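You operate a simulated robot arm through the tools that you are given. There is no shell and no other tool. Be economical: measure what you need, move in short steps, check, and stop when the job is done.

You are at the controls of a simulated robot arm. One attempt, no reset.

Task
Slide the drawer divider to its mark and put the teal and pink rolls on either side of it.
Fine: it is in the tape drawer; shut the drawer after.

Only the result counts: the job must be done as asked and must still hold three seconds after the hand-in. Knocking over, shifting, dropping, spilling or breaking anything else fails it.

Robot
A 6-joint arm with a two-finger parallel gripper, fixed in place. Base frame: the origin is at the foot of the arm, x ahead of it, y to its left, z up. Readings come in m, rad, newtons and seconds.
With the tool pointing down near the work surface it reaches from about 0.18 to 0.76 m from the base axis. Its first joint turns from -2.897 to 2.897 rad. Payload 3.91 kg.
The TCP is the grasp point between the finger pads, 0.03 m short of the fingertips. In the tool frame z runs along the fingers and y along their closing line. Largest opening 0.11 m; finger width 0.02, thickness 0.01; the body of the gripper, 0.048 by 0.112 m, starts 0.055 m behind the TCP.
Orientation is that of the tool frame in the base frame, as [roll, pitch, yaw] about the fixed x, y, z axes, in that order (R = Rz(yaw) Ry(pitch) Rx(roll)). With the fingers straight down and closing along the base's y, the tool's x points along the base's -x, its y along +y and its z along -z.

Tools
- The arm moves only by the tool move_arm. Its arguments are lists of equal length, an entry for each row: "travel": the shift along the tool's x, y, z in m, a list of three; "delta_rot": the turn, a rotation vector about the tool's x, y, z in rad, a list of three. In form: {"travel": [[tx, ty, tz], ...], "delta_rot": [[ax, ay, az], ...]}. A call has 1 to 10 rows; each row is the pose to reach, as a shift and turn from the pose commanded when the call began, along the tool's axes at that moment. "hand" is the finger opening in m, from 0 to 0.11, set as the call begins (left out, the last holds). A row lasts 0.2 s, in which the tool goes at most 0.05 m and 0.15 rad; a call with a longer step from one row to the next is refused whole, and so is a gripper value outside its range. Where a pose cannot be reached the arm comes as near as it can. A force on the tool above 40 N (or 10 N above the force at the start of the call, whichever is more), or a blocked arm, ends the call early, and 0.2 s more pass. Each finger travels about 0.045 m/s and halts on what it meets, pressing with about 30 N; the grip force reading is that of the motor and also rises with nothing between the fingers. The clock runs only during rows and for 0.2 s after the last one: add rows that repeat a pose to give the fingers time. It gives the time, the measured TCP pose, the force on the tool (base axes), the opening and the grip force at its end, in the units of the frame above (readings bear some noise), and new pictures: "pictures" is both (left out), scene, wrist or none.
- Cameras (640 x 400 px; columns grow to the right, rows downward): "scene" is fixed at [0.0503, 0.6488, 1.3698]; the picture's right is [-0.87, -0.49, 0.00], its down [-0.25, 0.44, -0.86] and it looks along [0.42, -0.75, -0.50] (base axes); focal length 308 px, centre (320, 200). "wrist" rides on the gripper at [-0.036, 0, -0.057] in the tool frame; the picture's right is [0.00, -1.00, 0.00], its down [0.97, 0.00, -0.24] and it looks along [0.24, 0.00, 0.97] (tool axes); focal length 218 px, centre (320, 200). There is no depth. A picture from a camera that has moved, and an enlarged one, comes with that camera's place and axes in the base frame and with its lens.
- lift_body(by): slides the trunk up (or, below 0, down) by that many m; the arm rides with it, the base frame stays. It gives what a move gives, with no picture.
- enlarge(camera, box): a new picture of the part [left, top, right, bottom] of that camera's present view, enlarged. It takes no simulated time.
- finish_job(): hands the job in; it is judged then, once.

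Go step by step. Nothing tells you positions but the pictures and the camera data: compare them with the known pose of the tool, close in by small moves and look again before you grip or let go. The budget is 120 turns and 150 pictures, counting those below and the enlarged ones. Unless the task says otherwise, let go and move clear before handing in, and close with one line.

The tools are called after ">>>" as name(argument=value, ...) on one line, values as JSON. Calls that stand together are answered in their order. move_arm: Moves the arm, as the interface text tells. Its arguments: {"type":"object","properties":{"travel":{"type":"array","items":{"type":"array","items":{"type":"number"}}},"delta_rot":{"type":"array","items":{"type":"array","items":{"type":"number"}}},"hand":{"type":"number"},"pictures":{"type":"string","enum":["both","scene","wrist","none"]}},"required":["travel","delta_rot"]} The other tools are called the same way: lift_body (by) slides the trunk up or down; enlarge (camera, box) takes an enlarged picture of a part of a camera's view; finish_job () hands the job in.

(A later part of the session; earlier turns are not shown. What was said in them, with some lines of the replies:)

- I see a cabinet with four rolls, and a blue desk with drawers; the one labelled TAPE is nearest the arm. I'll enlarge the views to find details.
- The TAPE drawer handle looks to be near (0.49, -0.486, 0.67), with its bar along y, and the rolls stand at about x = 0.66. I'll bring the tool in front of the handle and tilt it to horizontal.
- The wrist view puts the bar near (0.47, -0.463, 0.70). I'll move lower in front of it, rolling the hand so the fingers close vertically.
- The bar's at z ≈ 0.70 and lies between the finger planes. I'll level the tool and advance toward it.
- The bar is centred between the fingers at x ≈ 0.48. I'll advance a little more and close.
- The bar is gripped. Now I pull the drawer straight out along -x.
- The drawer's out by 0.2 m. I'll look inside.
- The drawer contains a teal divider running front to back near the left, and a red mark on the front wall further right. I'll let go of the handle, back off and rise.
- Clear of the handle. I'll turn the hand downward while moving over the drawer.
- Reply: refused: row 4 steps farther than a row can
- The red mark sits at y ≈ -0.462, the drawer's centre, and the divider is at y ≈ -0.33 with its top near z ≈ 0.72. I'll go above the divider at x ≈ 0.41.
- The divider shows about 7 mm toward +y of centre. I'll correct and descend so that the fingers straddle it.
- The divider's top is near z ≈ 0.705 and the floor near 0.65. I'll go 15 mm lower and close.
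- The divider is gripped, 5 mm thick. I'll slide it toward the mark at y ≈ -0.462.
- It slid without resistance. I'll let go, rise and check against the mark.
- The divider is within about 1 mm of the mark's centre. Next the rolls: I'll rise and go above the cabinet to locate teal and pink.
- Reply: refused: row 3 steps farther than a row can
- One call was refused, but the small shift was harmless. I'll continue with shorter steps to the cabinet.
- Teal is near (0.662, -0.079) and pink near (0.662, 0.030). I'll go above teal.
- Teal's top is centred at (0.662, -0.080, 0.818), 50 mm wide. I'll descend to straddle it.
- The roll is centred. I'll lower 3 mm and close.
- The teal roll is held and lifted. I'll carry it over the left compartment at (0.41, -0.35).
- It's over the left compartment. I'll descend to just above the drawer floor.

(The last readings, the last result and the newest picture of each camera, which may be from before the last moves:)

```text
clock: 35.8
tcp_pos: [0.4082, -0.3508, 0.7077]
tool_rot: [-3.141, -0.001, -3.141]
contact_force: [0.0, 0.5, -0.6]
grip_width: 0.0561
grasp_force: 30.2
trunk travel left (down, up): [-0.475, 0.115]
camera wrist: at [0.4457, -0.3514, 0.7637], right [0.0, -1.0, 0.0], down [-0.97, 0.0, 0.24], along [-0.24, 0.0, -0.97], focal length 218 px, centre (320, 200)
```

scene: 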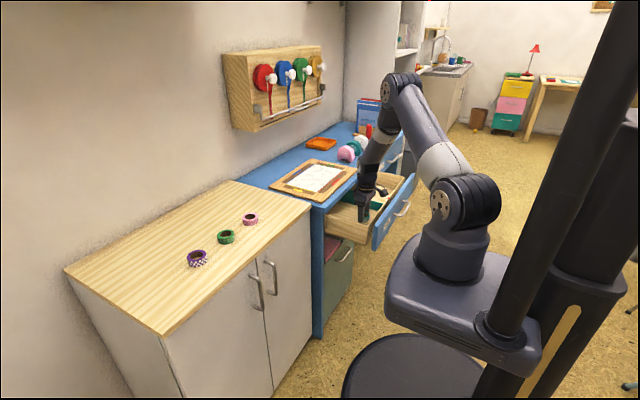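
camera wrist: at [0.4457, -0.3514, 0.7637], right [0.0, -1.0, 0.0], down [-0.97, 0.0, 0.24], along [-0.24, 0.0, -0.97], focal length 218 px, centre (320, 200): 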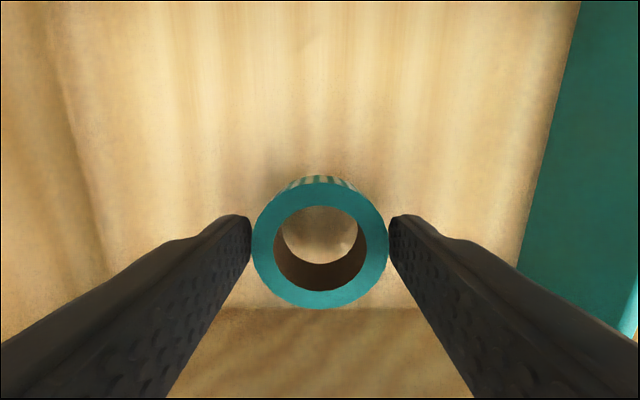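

About 2 cm remain to the floor; I'll go down carefully, watching the force.

>>> move_arm(travel=[[0, 0, 0.006], [0, 0, 0.012], [0, 0, 0.016]], delta_rot=[[0, 0, 0], [0, 0, 0], [0, 0, 0]], pictures="wrist")

>>> enlarge(camera="scene", box=[320, 165, 420, 245])

```text
clock: 36.6
tcp_pos: [0.4098, -0.351, 0.6901]
tool_rot: [-3.14, 0.001, -3.14]
contact_force: [-0.2, 0.6, -0.2]
grip_width: 0.0563
grasp_force: 29.5
trunk travel left (down, up): [-0.475, 0.115]
camera wrist: at [0.4459, -0.351, 0.7479], right [0.0, -1.0, 0.0], down [-0.97, 0.0, 0.24], along [-0.24, 0.0, -0.97], focal length 218 px, centre (320, 200)
```

wrist: 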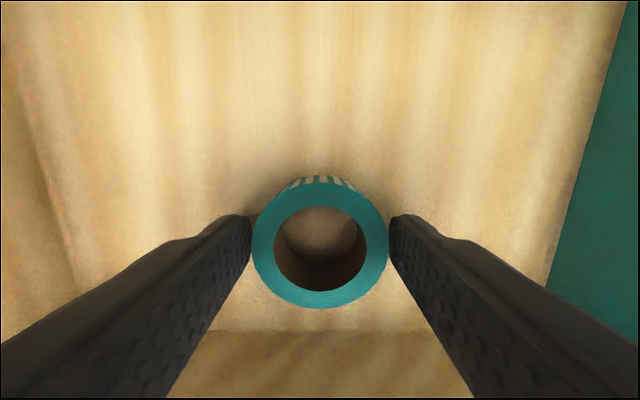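

```text
5.00 times, centred on (370, 205) of scene
camera zoom: at [0.0503, 0.6488, 1.3698], right [-0.87, -0.49, 0.0], down [-0.25, 0.44, -0.86], along [0.42, -0.75, -0.5], focal length 1540 px, centre (70, 175)
```

zoom: 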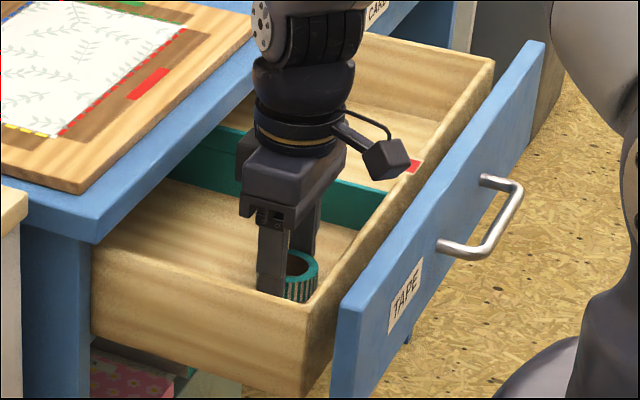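

>>> move_arm(travel=[[0, 0, 0.001], [0, 0, 0.002], [0, 0, 0.003]], delta_rot=[[0, 0, 0], [0, 0, 0], [0, 0, 0]], pictures="none")

```text
clock: 37.4
tcp_pos: [0.4095, -0.3498, 0.6887]
tool_rot: [-3.138, -0.002, -3.139]
contact_force: [-0.4, 0.6, 11.2]
grip_width: 0.0564
grasp_force: 29.6
trunk travel left (down, up): [-0.475, 0.115]
```

The force jumped to 11 N, so the roll is on the floor. I'll open to 0.08 and rise.

>>> move_arm(travel=[[0, 0, -0.001], [0, 0, -0.001], [0, 0, -0.001], [0, 0, -0.03], [0, 0, -0.07], [0, 0, -0.11], [0, 0, -0.15], [0, 0, -0.19], [0, 0, -0.22]], delta_rot=[[0, 0, 0], [0, 0, 0], [0, 0, 0], [0, 0, 0], [0, 0, 0], [0, 0, 0], [0, 0, 0], [0, 0, 0], [0, 0, 0]], hand=0.085)

```text
clock: 39.4
tcp_pos: [0.4087, -0.3505, 0.9073]
tool_rot: [-3.14, -0.002, -3.138]
contact_force: [-1.2, 0.4, 0.3]
grip_width: 0.085
grasp_force: 0.0
trunk travel left (down, up): [-0.475, 0.115]
camera wrist: at [0.4457, -0.3498, 0.9638], right [0.0, -1.0, 0.0], down [-0.97, 0.0, 0.24], along [-0.24, 0.0, -0.97], focal length 218 px, centre (320, 200)
```

scene: 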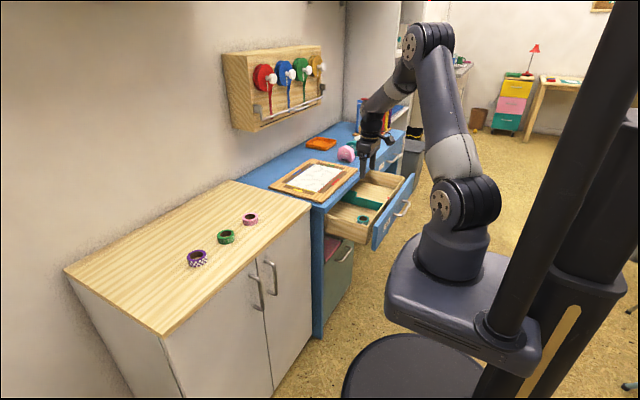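
wrist: 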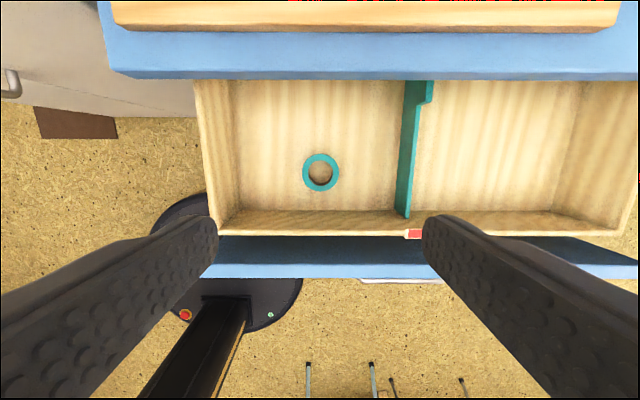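

Teal lies flat in the left compartment. Now off to the pink roll at (0.662, 0.030).

>>> move_arm(travel=[[-0.023, 0.035, -0.01], [-0.047, 0.07, -0.02], [-0.07, 0.106, -0.02], [-0.094, 0.141, -0.02], [-0.118, 0.177, -0.02], [-0.141, 0.212, -0.02], [-0.165, 0.248, -0.02], [-0.188, 0.283, -0.02], [-0.212, 0.319, -0.02], [-0.235, 0.354, -0.02]], delta_rot=[[0, 0, 0], [0, 0, 0], [0, 0, 0], [0, 0, 0], [0, 0, 0], [0, 0, 0], [0, 0, 0], [0, 0, 0], [0, 0, 0], [0, 0, 0]], pictures="none")

>>> move_arm(travel=[[-0.01, 0.015, 0.01], [-0.018, 0.0265, 0.025], [-0.018, 0.0265, 0.04], [-0.018, 0.0265, 0.045]], delta_rot=[[0, 0, 0], [0, 0, 0], [0, 0, 0], [0, 0, 0]], hand=0.09)

```text
clock: 41.6
tcp_pos: [0.6432, 0.0056, 0.927]
tool_rot: [-3.14, -0.002, -3.14]
contact_force: [0.1, 0.0, 0.5]
grip_width: 0.0851
grasp_force: 0.0
trunk travel left (down, up): [-0.475, 0.115]
```

```text
clock: 42.6
tcp_pos: [0.6608, 0.0314, 0.8803]
tool_rot: [-3.141, -0.003, -3.138]
contact_force: [-0.2, 0.2, -0.1]
grip_width: 0.09
grasp_force: 0.0
trunk travel left (down, up): [-0.475, 0.115]
camera wrist: at [0.6981, 0.0318, 0.9386], right [0.0, -1.0, 0.0], down [-0.97, 0.0, 0.24], along [-0.24, 0.0, -0.97], focal length 218 px, centre (320, 200)
```

scene: 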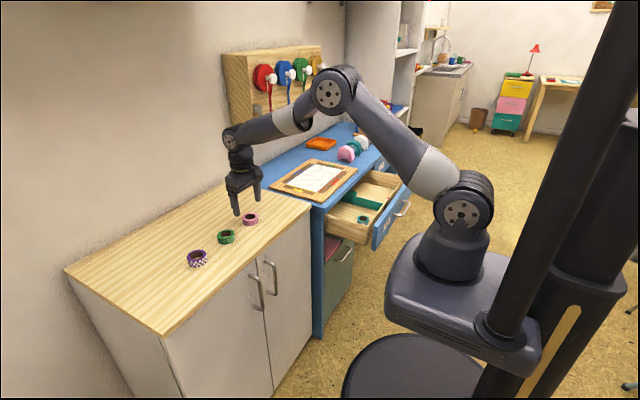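
wrist: 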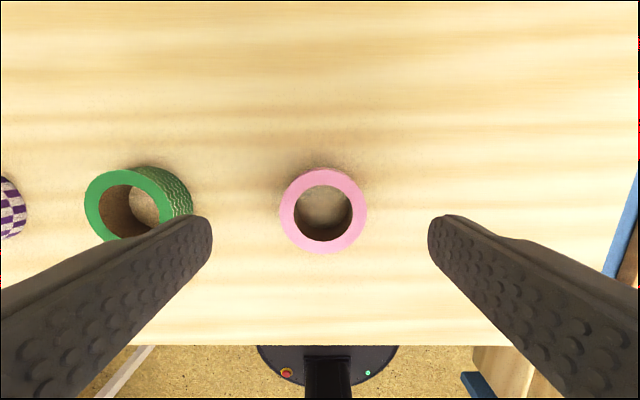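

Pink is centred at (0.662, 0.030) and matches the teal setup. I'll descend, grip and lift.

>>> move_arm(travel=[[0, -0.001, 0.015], [0, -0.001, 0.03], [0, -0.001, 0.04], [0, -0.001, 0.046], [0, -0.001, 0.046]], delta_rot=[[0, 0, 0], [0, 0, 0], [0, 0, 0], [0, 0, 0], [0, 0, 0]], pictures="wrist")

```text
clock: 43.8
tcp_pos: [0.6624, 0.0309, 0.834]
tool_rot: [-3.139, -0.003, -3.139]
contact_force: [-1.0, -0.2, 0.1]
grip_width: 0.0898
grasp_force: 0.0
trunk travel left (down, up): [-0.475, 0.115]
camera wrist: at [0.699, 0.0301, 0.8924], right [0.0, -1.0, 0.0], down [-0.97, 0.0, 0.24], along [-0.24, 0.0, -0.97], focal length 218 px, centre (320, 200)
```

wrist: 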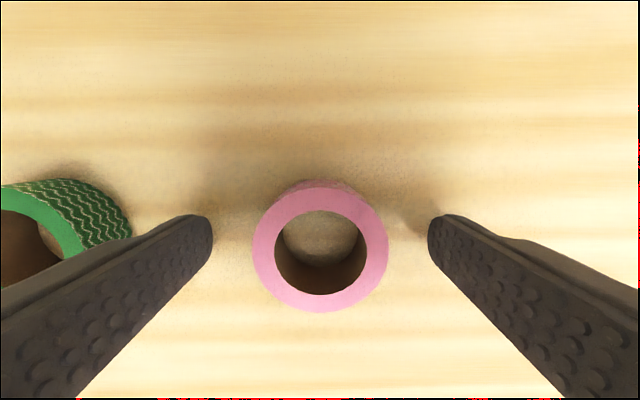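

>>> move_arm(travel=[[0, 0, 0], [0, 0, 0], [0, 0, 0], [0, 0, 0], [0, 0, 0]], delta_rot=[[0, 0, 0], [0, 0, 0], [0, 0, 0], [0, 0, 0], [0, 0, 0]], hand=0.03, pictures="none")

>>> move_arm(travel=[[0, 0, -0.02], [0, 0, -0.05], [0, 0, -0.08], [0, 0, -0.08]], delta_rot=[[0, 0, 0], [0, 0, 0], [0, 0, 0], [0, 0, 0]], pictures="wrist")

```text
clock: 45.0
tcp_pos: [0.662, 0.0305, 0.8353]
tool_rot: [-3.14, -0.001, -3.141]
contact_force: [0.1, 0.5, 0.0]
grip_width: 0.0559
grasp_force: 30.6
trunk travel left (down, up): [-0.475, 0.115]
```

```text
clock: 46.0
tcp_pos: [0.6619, 0.0298, 0.914]
tool_rot: [-3.14, 0.0, -3.14]
contact_force: [-0.5, 0.5, -0.1]
grip_width: 0.0561
grasp_force: 30.2
trunk travel left (down, up): [-0.475, 0.115]
camera wrist: at [0.6988, 0.0303, 0.9712], right [0.0, -1.0, 0.0], down [-0.97, 0.0, 0.24], along [-0.24, 0.0, -0.97], focal length 218 px, centre (320, 200)
```

wrist: 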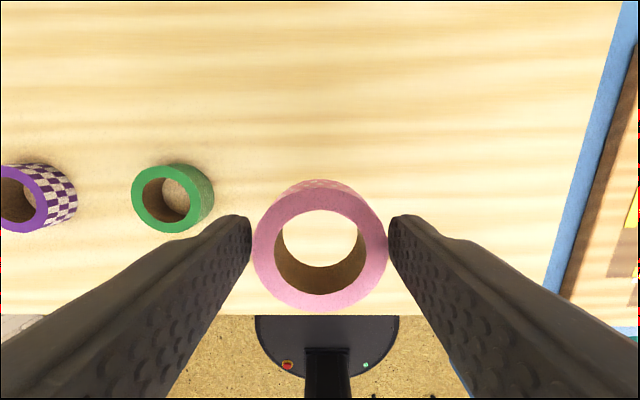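

Pink is held. I'll carry it around to above the right compartment at (0.41, -0.575).

>>> move_arm(travel=[[0.028, -0.03, -0.01], [0.056, -0.06, -0.02], [0.084, -0.09, -0.02], [0.112, -0.12, -0.02], [0.14, -0.15, -0.02], [0.168, -0.18, -0.02], [0.196, -0.21, -0.02], [0.224, -0.24, -0.02], [0.252, -0.27, -0.02], [0.252, -0.305, -0.02]], delta_rot=[[0, 0, 0], [0, 0, 0], [0, 0, 0], [0, 0, 0], [0, 0, 0], [0, 0, 0], [0, 0, 0], [0, 0, 0], [0, 0, 0], [0, 0, 0]], pictures="none")

>>> move_arm(travel=[[0, -0.04, 0], [0, -0.08, 0], [0, -0.12, 0], [0, -0.16, 0], [0, -0.2, 0], [0, -0.24, 0], [0, -0.28, 0], [0, -0.3, 0], [0, -0.3, 0]], delta_rot=[[0, 0, 0], [0, 0, 0], [0, 0, 0], [0, 0, 0], [0, 0, 0], [0, 0, 0], [0, 0, 0], [0, 0, 0], [0, 0, 0]])

```text
clock: 48.2
tcp_pos: [0.4081, -0.2748, 0.9321]
tool_rot: [-3.14, -0.001, -3.137]
contact_force: [0.3, -0.2, -1.1]
grip_width: 0.0561
grasp_force: 30.2
trunk travel left (down, up): [-0.475, 0.115]
```

```text
clock: 50.2
tcp_pos: [0.4102, -0.573, 0.9365]
tool_rot: [3.141, -0.003, -3.137]
contact_force: [-0.7, 0.0, -0.4]
grip_width: 0.0562
grasp_force: 30.0
trunk travel left (down, up): [-0.475, 0.115]
camera wrist: at [0.4466, -0.5743, 0.9942], right [0.0, -1.0, 0.0], down [-0.97, 0.0, 0.24], along [-0.24, 0.0, -0.97], focal length 218 px, centre (320, 200)
```

scene: 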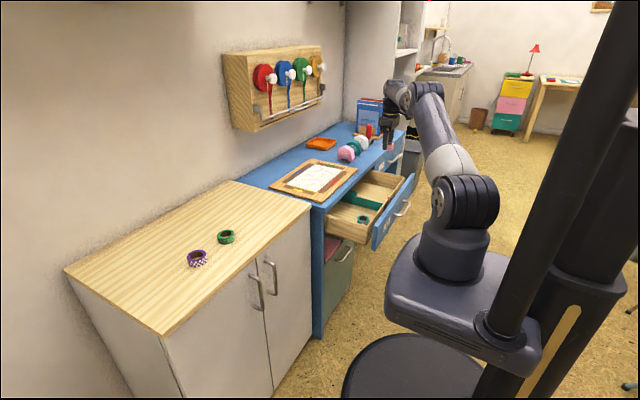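
wrist: 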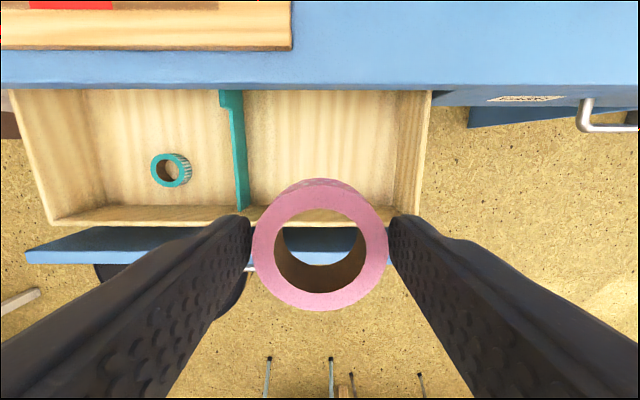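

Over the right compartment. I'll descend to just above the floor.

>>> move_arm(travel=[[0, 0, 0.03], [0, 0, 0.065], [0, 0, 0.1], [0, 0, 0.135], [0, 0, 0.17], [0, 0, 0.2], [0, 0, 0.225], [0, 0, 0.24], [0, 0, 0.243]], delta_rot=[[0, 0, 0], [0, 0, 0], [0, 0, 0], [0, 0, 0], [0, 0, 0], [0, 0, 0], [0, 0, 0], [0, 0, 0], [0, 0, 0]], pictures="wrist")

>>> move_arm(travel=[[0, 0, 0.001], [0, 0, 0.003], [0, 0, 0.004]], delta_rot=[[0, 0, 0], [0, 0, 0], [0, 0, 0]], pictures="none")

```text
clock: 52.2
tcp_pos: [0.4125, -0.575, 0.6927]
tool_rot: [-3.141, -0.002, -3.138]
contact_force: [0.1, -1.0, -0.2]
grip_width: 0.0558
grasp_force: 29.6
trunk travel left (down, up): [-0.475, 0.115]
camera wrist: at [0.4479, -0.5755, 0.7494], right [0.0, -1.0, 0.0], down [-0.97, 0.0, 0.24], along [-0.24, 0.0, -0.97], focal length 218 px, centre (320, 200)
```

wrist: 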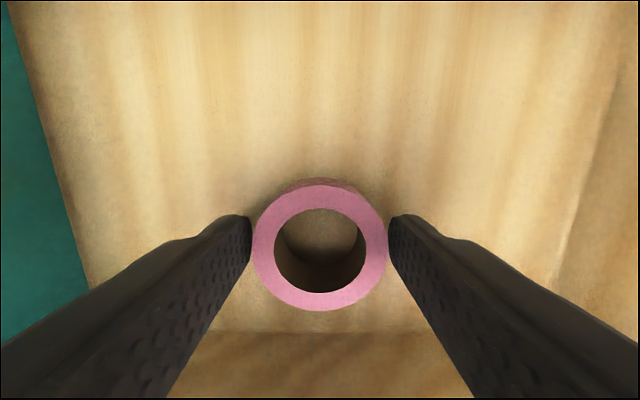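

```text
clock: 53.0
tcp_pos: [0.411, -0.5749, 0.6892]
tool_rot: [-3.139, -0.003, -3.138]
contact_force: [-0.7, -0.7, 0.1]
grip_width: 0.0565
grasp_force: 29.6
trunk travel left (down, up): [-0.475, 0.115]
```

>>> move_arm(travel=[[0, 0, 0.001], [0, 0, 0.0015]], delta_rot=[[0, 0, 0], [0, 0, 0]], pictures="none")

```text
clock: 53.6
tcp_pos: [0.4132, -0.5745, 0.688]
tool_rot: [-3.141, 0.0, -3.137]
contact_force: [0.6, 0.8, 3.9]
grip_width: 0.0563
grasp_force: 30.5
trunk travel left (down, up): [-0.475, 0.115]
```

There's light contact with the floor. I'll open and rise.

>>> move_arm(travel=[[0, 0, 0], [0, 0, 0], [0, 0, 0], [0, 0, -0.03], [0, 0, -0.07], [0, 0, -0.11], [0, 0, -0.15], [0, 0, -0.19], [0, 0, -0.23], [0, 0, -0.26]], delta_rot=[[0, 0, 0], [0, 0, 0], [0, 0, 0], [0, 0, 0], [0, 0, 0], [0, 0, 0], [0, 0, 0], [0, 0, 0], [0, 0, 0], [0, 0, 0]], hand=0.085)

>>> enlarge(camera="scene", box=[320, 165, 420, 245])

```text
clock: 55.8
tcp_pos: [0.4125, -0.577, 0.9502]
tool_rot: [3.141, -0.001, -3.14]
contact_force: [0.4, 0.1, 0.0]
grip_width: 0.0848
grasp_force: 0.0
trunk travel left (down, up): [-0.475, 0.115]
camera wrist: at [0.4483, -0.5759, 1.0069], right [0.0, -1.0, 0.0], down [-0.97, 0.0, 0.24], along [-0.24, 0.0, -0.97], focal length 218 px, centre (320, 200)
```

scene: 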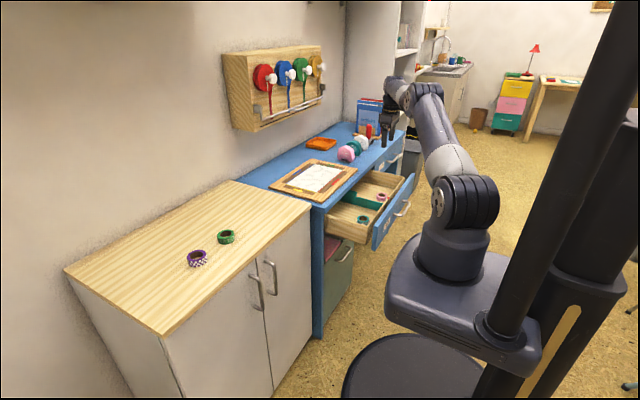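
wrist: 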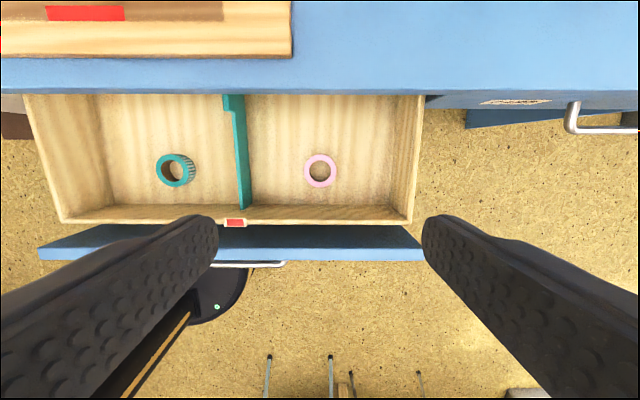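

```text
5.00 times, centred on (370, 205) of scene
camera zoom: at [0.0503, 0.6488, 1.3698], right [-0.87, -0.49, 0.0], down [-0.25, 0.44, -0.86], along [0.42, -0.75, -0.5], focal length 1540 px, centre (70, 175)
```

zoom: 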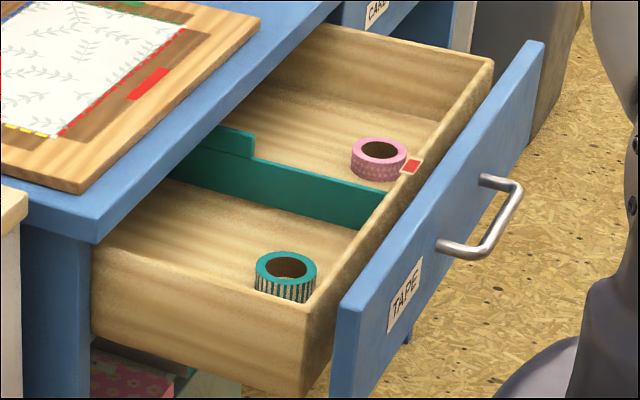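

Both rolls lie flat on either side of the divider. I'll turn the hand back to horizontal in front of the drawer to push it shut by its handle.

>>> move_arm(travel=[[0.02, 0.0113, 0.003], [0.04, 0.0226, 0.006], [0.06, 0.0339, 0.009], [0.081, 0.0452, 0.012], [0.101, 0.0565, 0.015], [0.121, 0.0678, 0.018], [0.142, 0.0791, 0.021], [0.162, 0.0904, 0.024], [0.182, 0.1017, 0.027], [0.203, 0.113, 0.03]], delta_rot=[[-0.0863, -0.0863, 0.0863], [-0.1726, -0.1726, 0.1726], [-0.2589, -0.2589, 0.2589], [-0.3452, -0.3452, 0.3452], [-0.4315, -0.4315, 0.4315], [-0.5178, -0.5178, 0.5178], [-0.6041, -0.6041, 0.6041], [-0.6904, -0.6904, 0.6904], [-0.7767, -0.7767, 0.7767], [-0.863, -0.863, 0.863]], hand=0.06, pictures="none")

>>> move_arm(travel=[[0, 0, 0], [0, 0, 0], [0, 0, 0], [0, 0, 0], [0, 0, 0]], delta_rot=[[-0.0863, -0.0863, 0.0863], [-0.1726, -0.1726, 0.1726], [-0.2589, -0.2589, 0.2589], [-0.3452, -0.3452, 0.3452], [-0.3462, -0.3462, 0.3462]], pictures="wrist")

```text
clock: 58.0
tcp_pos: [0.2076, -0.4635, 0.9167]
tool_rot: [1.983, 0.271, 1.98]
contact_force: [-0.5, 0.4, -0.2]
grip_width: 0.0598
grasp_force: 0.1
trunk travel left (down, up): [-0.475, 0.115]
```

```text
clock: 59.2
tcp_pos: [0.209, -0.4628, 0.9178]
tool_rot: [1.57, 0.0, 1.572]
contact_force: [-0.2, 0.2, 0.8]
grip_width: 0.0601
grasp_force: 0.0
trunk travel left (down, up): [-0.475, 0.115]
camera wrist: at [0.1519, -0.4991, 0.918], right [0.0, 0.0, -1.0], down [-0.24, 0.97, 0.0], along [0.97, 0.24, 0.0], focal length 218 px, centre (320, 200)
```

wrist: 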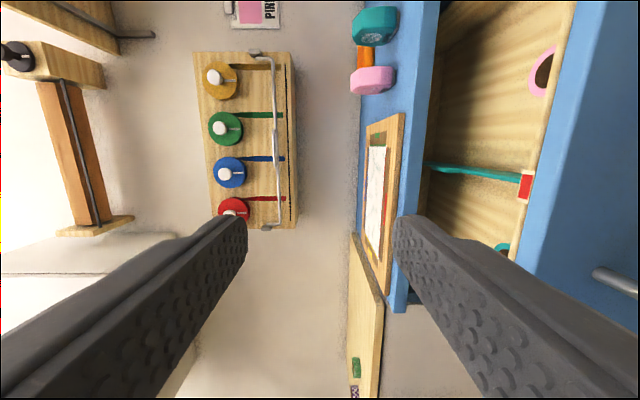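

Divider still lines up with the mark. I'll descend in front of the handle.

>>> move_arm(travel=[[0, -0.035, 0], [0, -0.07, 0], [0, -0.105, 0], [0, -0.14, 0], [0, -0.175, 0], [0, -0.205, 0], [0, -0.218, 0], [0, -0.218, 0]], delta_rot=[[0, 0, 0], [0, 0, 0], [0, 0, 0], [0, 0, 0], [0, 0, 0], [0, 0, 0], [0, 0, 0], [0, 0, 0]], pictures="wrist")

```text
clock: 61.0
tcp_pos: [0.2085, -0.4629, 0.6988]
tool_rot: [1.574, 0.0, 1.571]
contact_force: [1.0, -0.9, -0.1]
grip_width: 0.06
grasp_force: 0.0
trunk travel left (down, up): [-0.475, 0.115]
camera wrist: at [0.1517, -0.4995, 0.6991], right [0.0, 0.0, -1.0], down [-0.24, 0.97, 0.0], along [0.97, 0.24, 0.0], focal length 218 px, centre (320, 200)
```

wrist: 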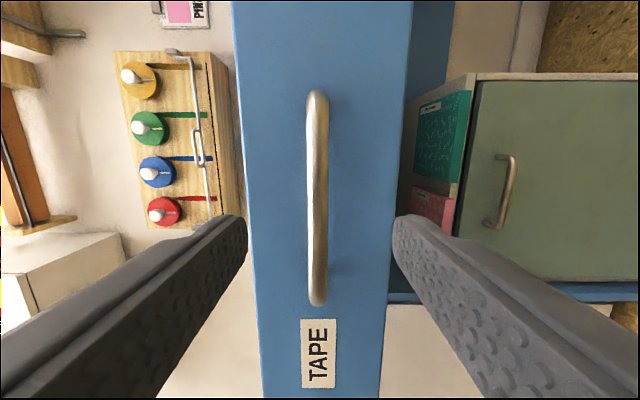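

The bar is centred between the fingers. I'll advance 6 cm and grip it.

>>> move_arm(travel=[[0, 0, 0.02], [0, 0, 0.04], [0, 0, 0.055], [0, 0, 0.06], [0, 0, 0.06]], delta_rot=[[0, 0, 0], [0, 0, 0], [0, 0, 0], [0, 0, 0], [0, 0, 0]], pictures="none")

>>> move_arm(travel=[[0, 0, 0], [0, 0, 0], [0, 0, 0], [0, 0, 0], [0, 0, 0]], delta_rot=[[0, 0, 0], [0, 0, 0], [0, 0, 0], [0, 0, 0], [0, 0, 0]], hand=0.0, pictures="wrist")

```text
clock: 62.2
tcp_pos: [0.2681, -0.4632, 0.7001]
tool_rot: [1.573, 0.001, 1.572]
contact_force: [0.2, 0.1, -0.4]
grip_width: 0.0601
grasp_force: 0.0
trunk travel left (down, up): [-0.475, 0.115]
```

```text
clock: 63.4
tcp_pos: [0.2691, -0.4629, 0.7002]
tool_rot: [1.572, 0.002, 1.572]
contact_force: [-0.1, -0.7, 2.7]
grip_width: 0.0116
grasp_force: 45.3
trunk travel left (down, up): [-0.475, 0.115]
camera wrist: at [0.2112, -0.4986, 0.7004], right [0.0, 0.0, -1.0], down [-0.24, 0.97, 0.0], along [0.97, 0.24, 0.0], focal length 218 px, centre (320, 200)
```

wrist: 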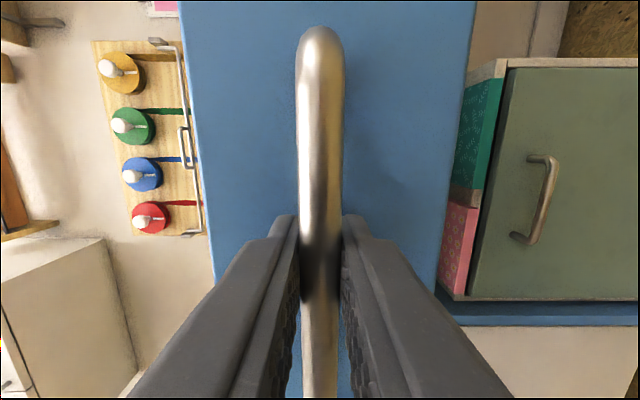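

The handle is gripped. I'll push in slowly, 1 cm per row.

>>> move_arm(travel=[[0, 0, 0.005], [0, 0, 0.013], [0, 0, 0.023], [0, 0, 0.033], [0, 0, 0.043], [0, 0, 0.053], [0, 0, 0.063], [0, 0, 0.073], [0, 0, 0.083], [0, 0, 0.093]], delta_rot=[[0, 0, 0], [0, 0, 0], [0, 0, 0], [0, 0, 0], [0, 0, 0], [0, 0, 0], [0, 0, 0], [0, 0, 0], [0, 0, 0], [0, 0, 0]], pictures="none")

>>> move_arm(travel=[[0, 0, 0.01], [0, 0, 0.02], [0, 0, 0.03], [0, 0, 0.04], [0, 0, 0.05], [0, 0, 0.06], [0, 0, 0.07], [0, 0, 0.08], [0, 0, 0.088], [0, 0, 0.094]], delta_rot=[[0, 0, 0], [0, 0, 0], [0, 0, 0], [0, 0, 0], [0, 0, 0], [0, 0, 0], [0, 0, 0], [0, 0, 0], [0, 0, 0], [0, 0, 0]], pictures="both")

```text
clock: 65.6
tcp_pos: [0.3627, -0.4636, 0.7002]
tool_rot: [1.57, 0.0, 1.573]
contact_force: [1.1, 1.4, 10.7]
grip_width: 0.0118
grasp_force: 44.7
trunk travel left (down, up): [-0.475, 0.115]
```

```text
clock: 67.8
tcp_pos: [0.4547, -0.4627, 0.6994]
tool_rot: [1.572, 0.002, 1.572]
contact_force: [0.8, 0.9, 13.7]
grip_width: 0.0117
grasp_force: 44.5
trunk travel left (down, up): [-0.475, 0.115]
camera wrist: at [0.3987, -0.4987, 0.7003], right [0.0, 0.0, -1.0], down [-0.24, 0.97, 0.0], along [0.97, 0.24, 0.0], focal length 218 px, centre (320, 200)
```

scene: 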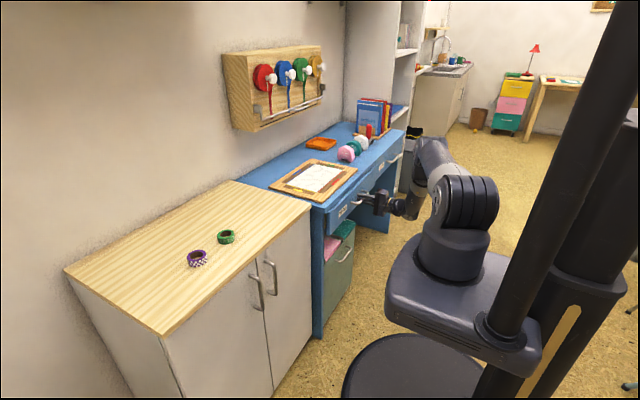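
wrist: 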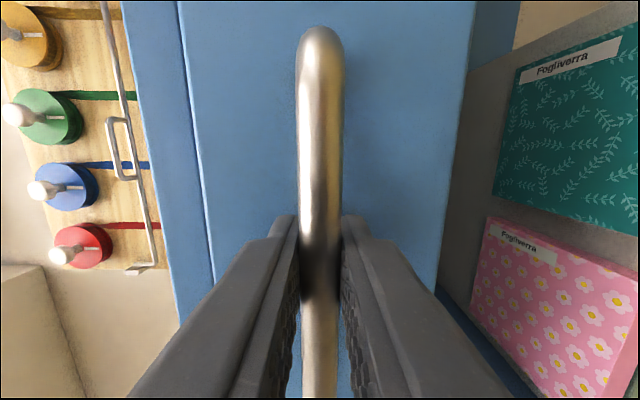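

About 1.5 cm remains; I'll finish closing slowly until it reaches the stop.

>>> move_arm(travel=[[0, 0, 0.004], [0, 0, 0.008], [0, 0, 0.011], [0, 0, 0.014], [0, 0, 0.016], [0, 0, 0.018], [0, 0, 0.018]], delta_rot=[[0, 0, 0], [0, 0, 0], [0, 0, 0], [0, 0, 0], [0, 0, 0], [0, 0, 0], [0, 0, 0]], pictures="wrist")

```text
clock: 69.2
tcp_pos: [0.4687, -0.4627, 0.7]
tool_rot: [1.571, -0.002, 1.57]
contact_force: [-34.1, 7.0, 11.0]
grip_width: 0.0118
grasp_force: 45.3
trunk travel left (down, up): [-0.475, 0.115]
stopped in row 6: the force on the tool passed its limit (the readings are from after the stop); the commanded pose is now the measured one
camera wrist: at [0.4122, -0.4985, 0.7001], right [0.0, 0.0, -1.0], down [-0.24, 0.97, 0.0], along [0.97, 0.24, 0.0], focal length 218 px, centre (320, 200)
```

wrist: 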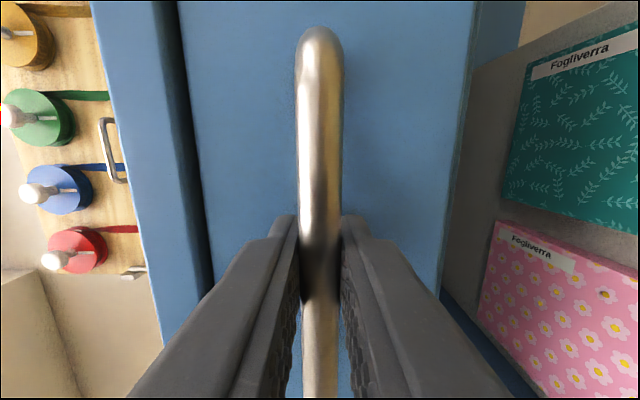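

The drawer is at its stop and looks the same as when it was shut at first. I'll release and back away.

>>> move_arm(travel=[[0, 0, 0], [0, 0, 0], [0, 0, 0], [0, 0, 0], [0, 0, -0.02], [0, 0, -0.05], [0, 0, -0.09], [0, 0, -0.13], [0, 0, -0.15]], delta_rot=[[0, 0, 0], [0, 0, 0], [0, 0, 0], [0, 0, 0], [0, 0, 0], [0, 0, 0], [0, 0, 0], [0, 0, 0], [0, 0, 0]], hand=0.06)

>>> enlarge(camera="scene", box=[290, 130, 420, 250])

```text
clock: 71.2
tcp_pos: [0.3218, -0.4631, 0.6976]
tool_rot: [1.574, -0.002, 1.573]
contact_force: [0.0, 0.4, 0.1]
grip_width: 0.0597
grasp_force: 0.1
trunk travel left (down, up): [-0.475, 0.115]
camera wrist: at [0.2653, -0.4992, 0.6985], right [0.0, 0.0, -1.0], down [-0.24, 0.97, 0.0], along [0.97, 0.24, 0.0], focal length 218 px, centre (320, 200)
```

scene: 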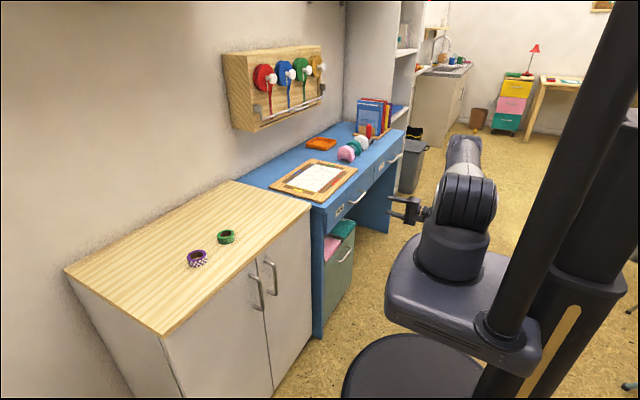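
wrist: 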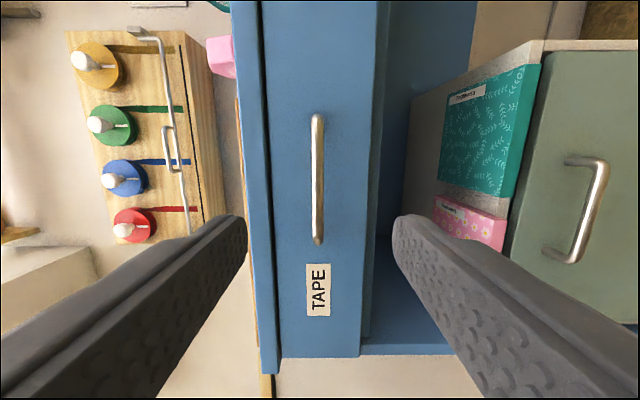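

```text
3.33 times, centred on (355, 190) of scene
camera zoom: at [0.0503, 0.6488, 1.3698], right [-0.87, -0.49, 0.0], down [-0.25, 0.44, -0.86], along [0.42, -0.75, -0.5], focal length 1027 px, centre (203, 233)
```

zoom: 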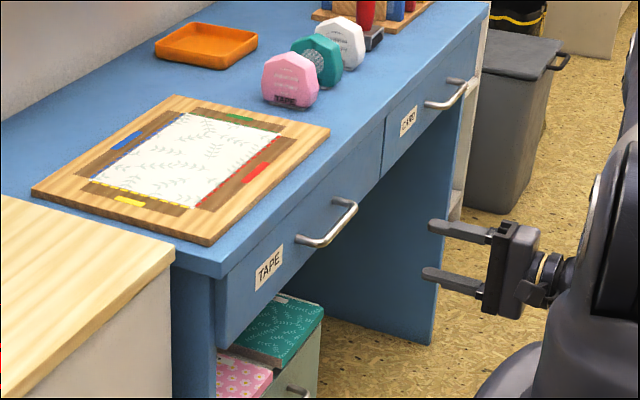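

The drawer is shut flush, the other items look undisturbed and the hand is clear. I'm handing in.

>>> finish_job()

```text
The job is handed in.
```

The divider is on its mark (about 1 mm off centre when I checked), teal is to its left and pink to its right, and the tape drawer is shut; I couldn't see inside once it was closed.
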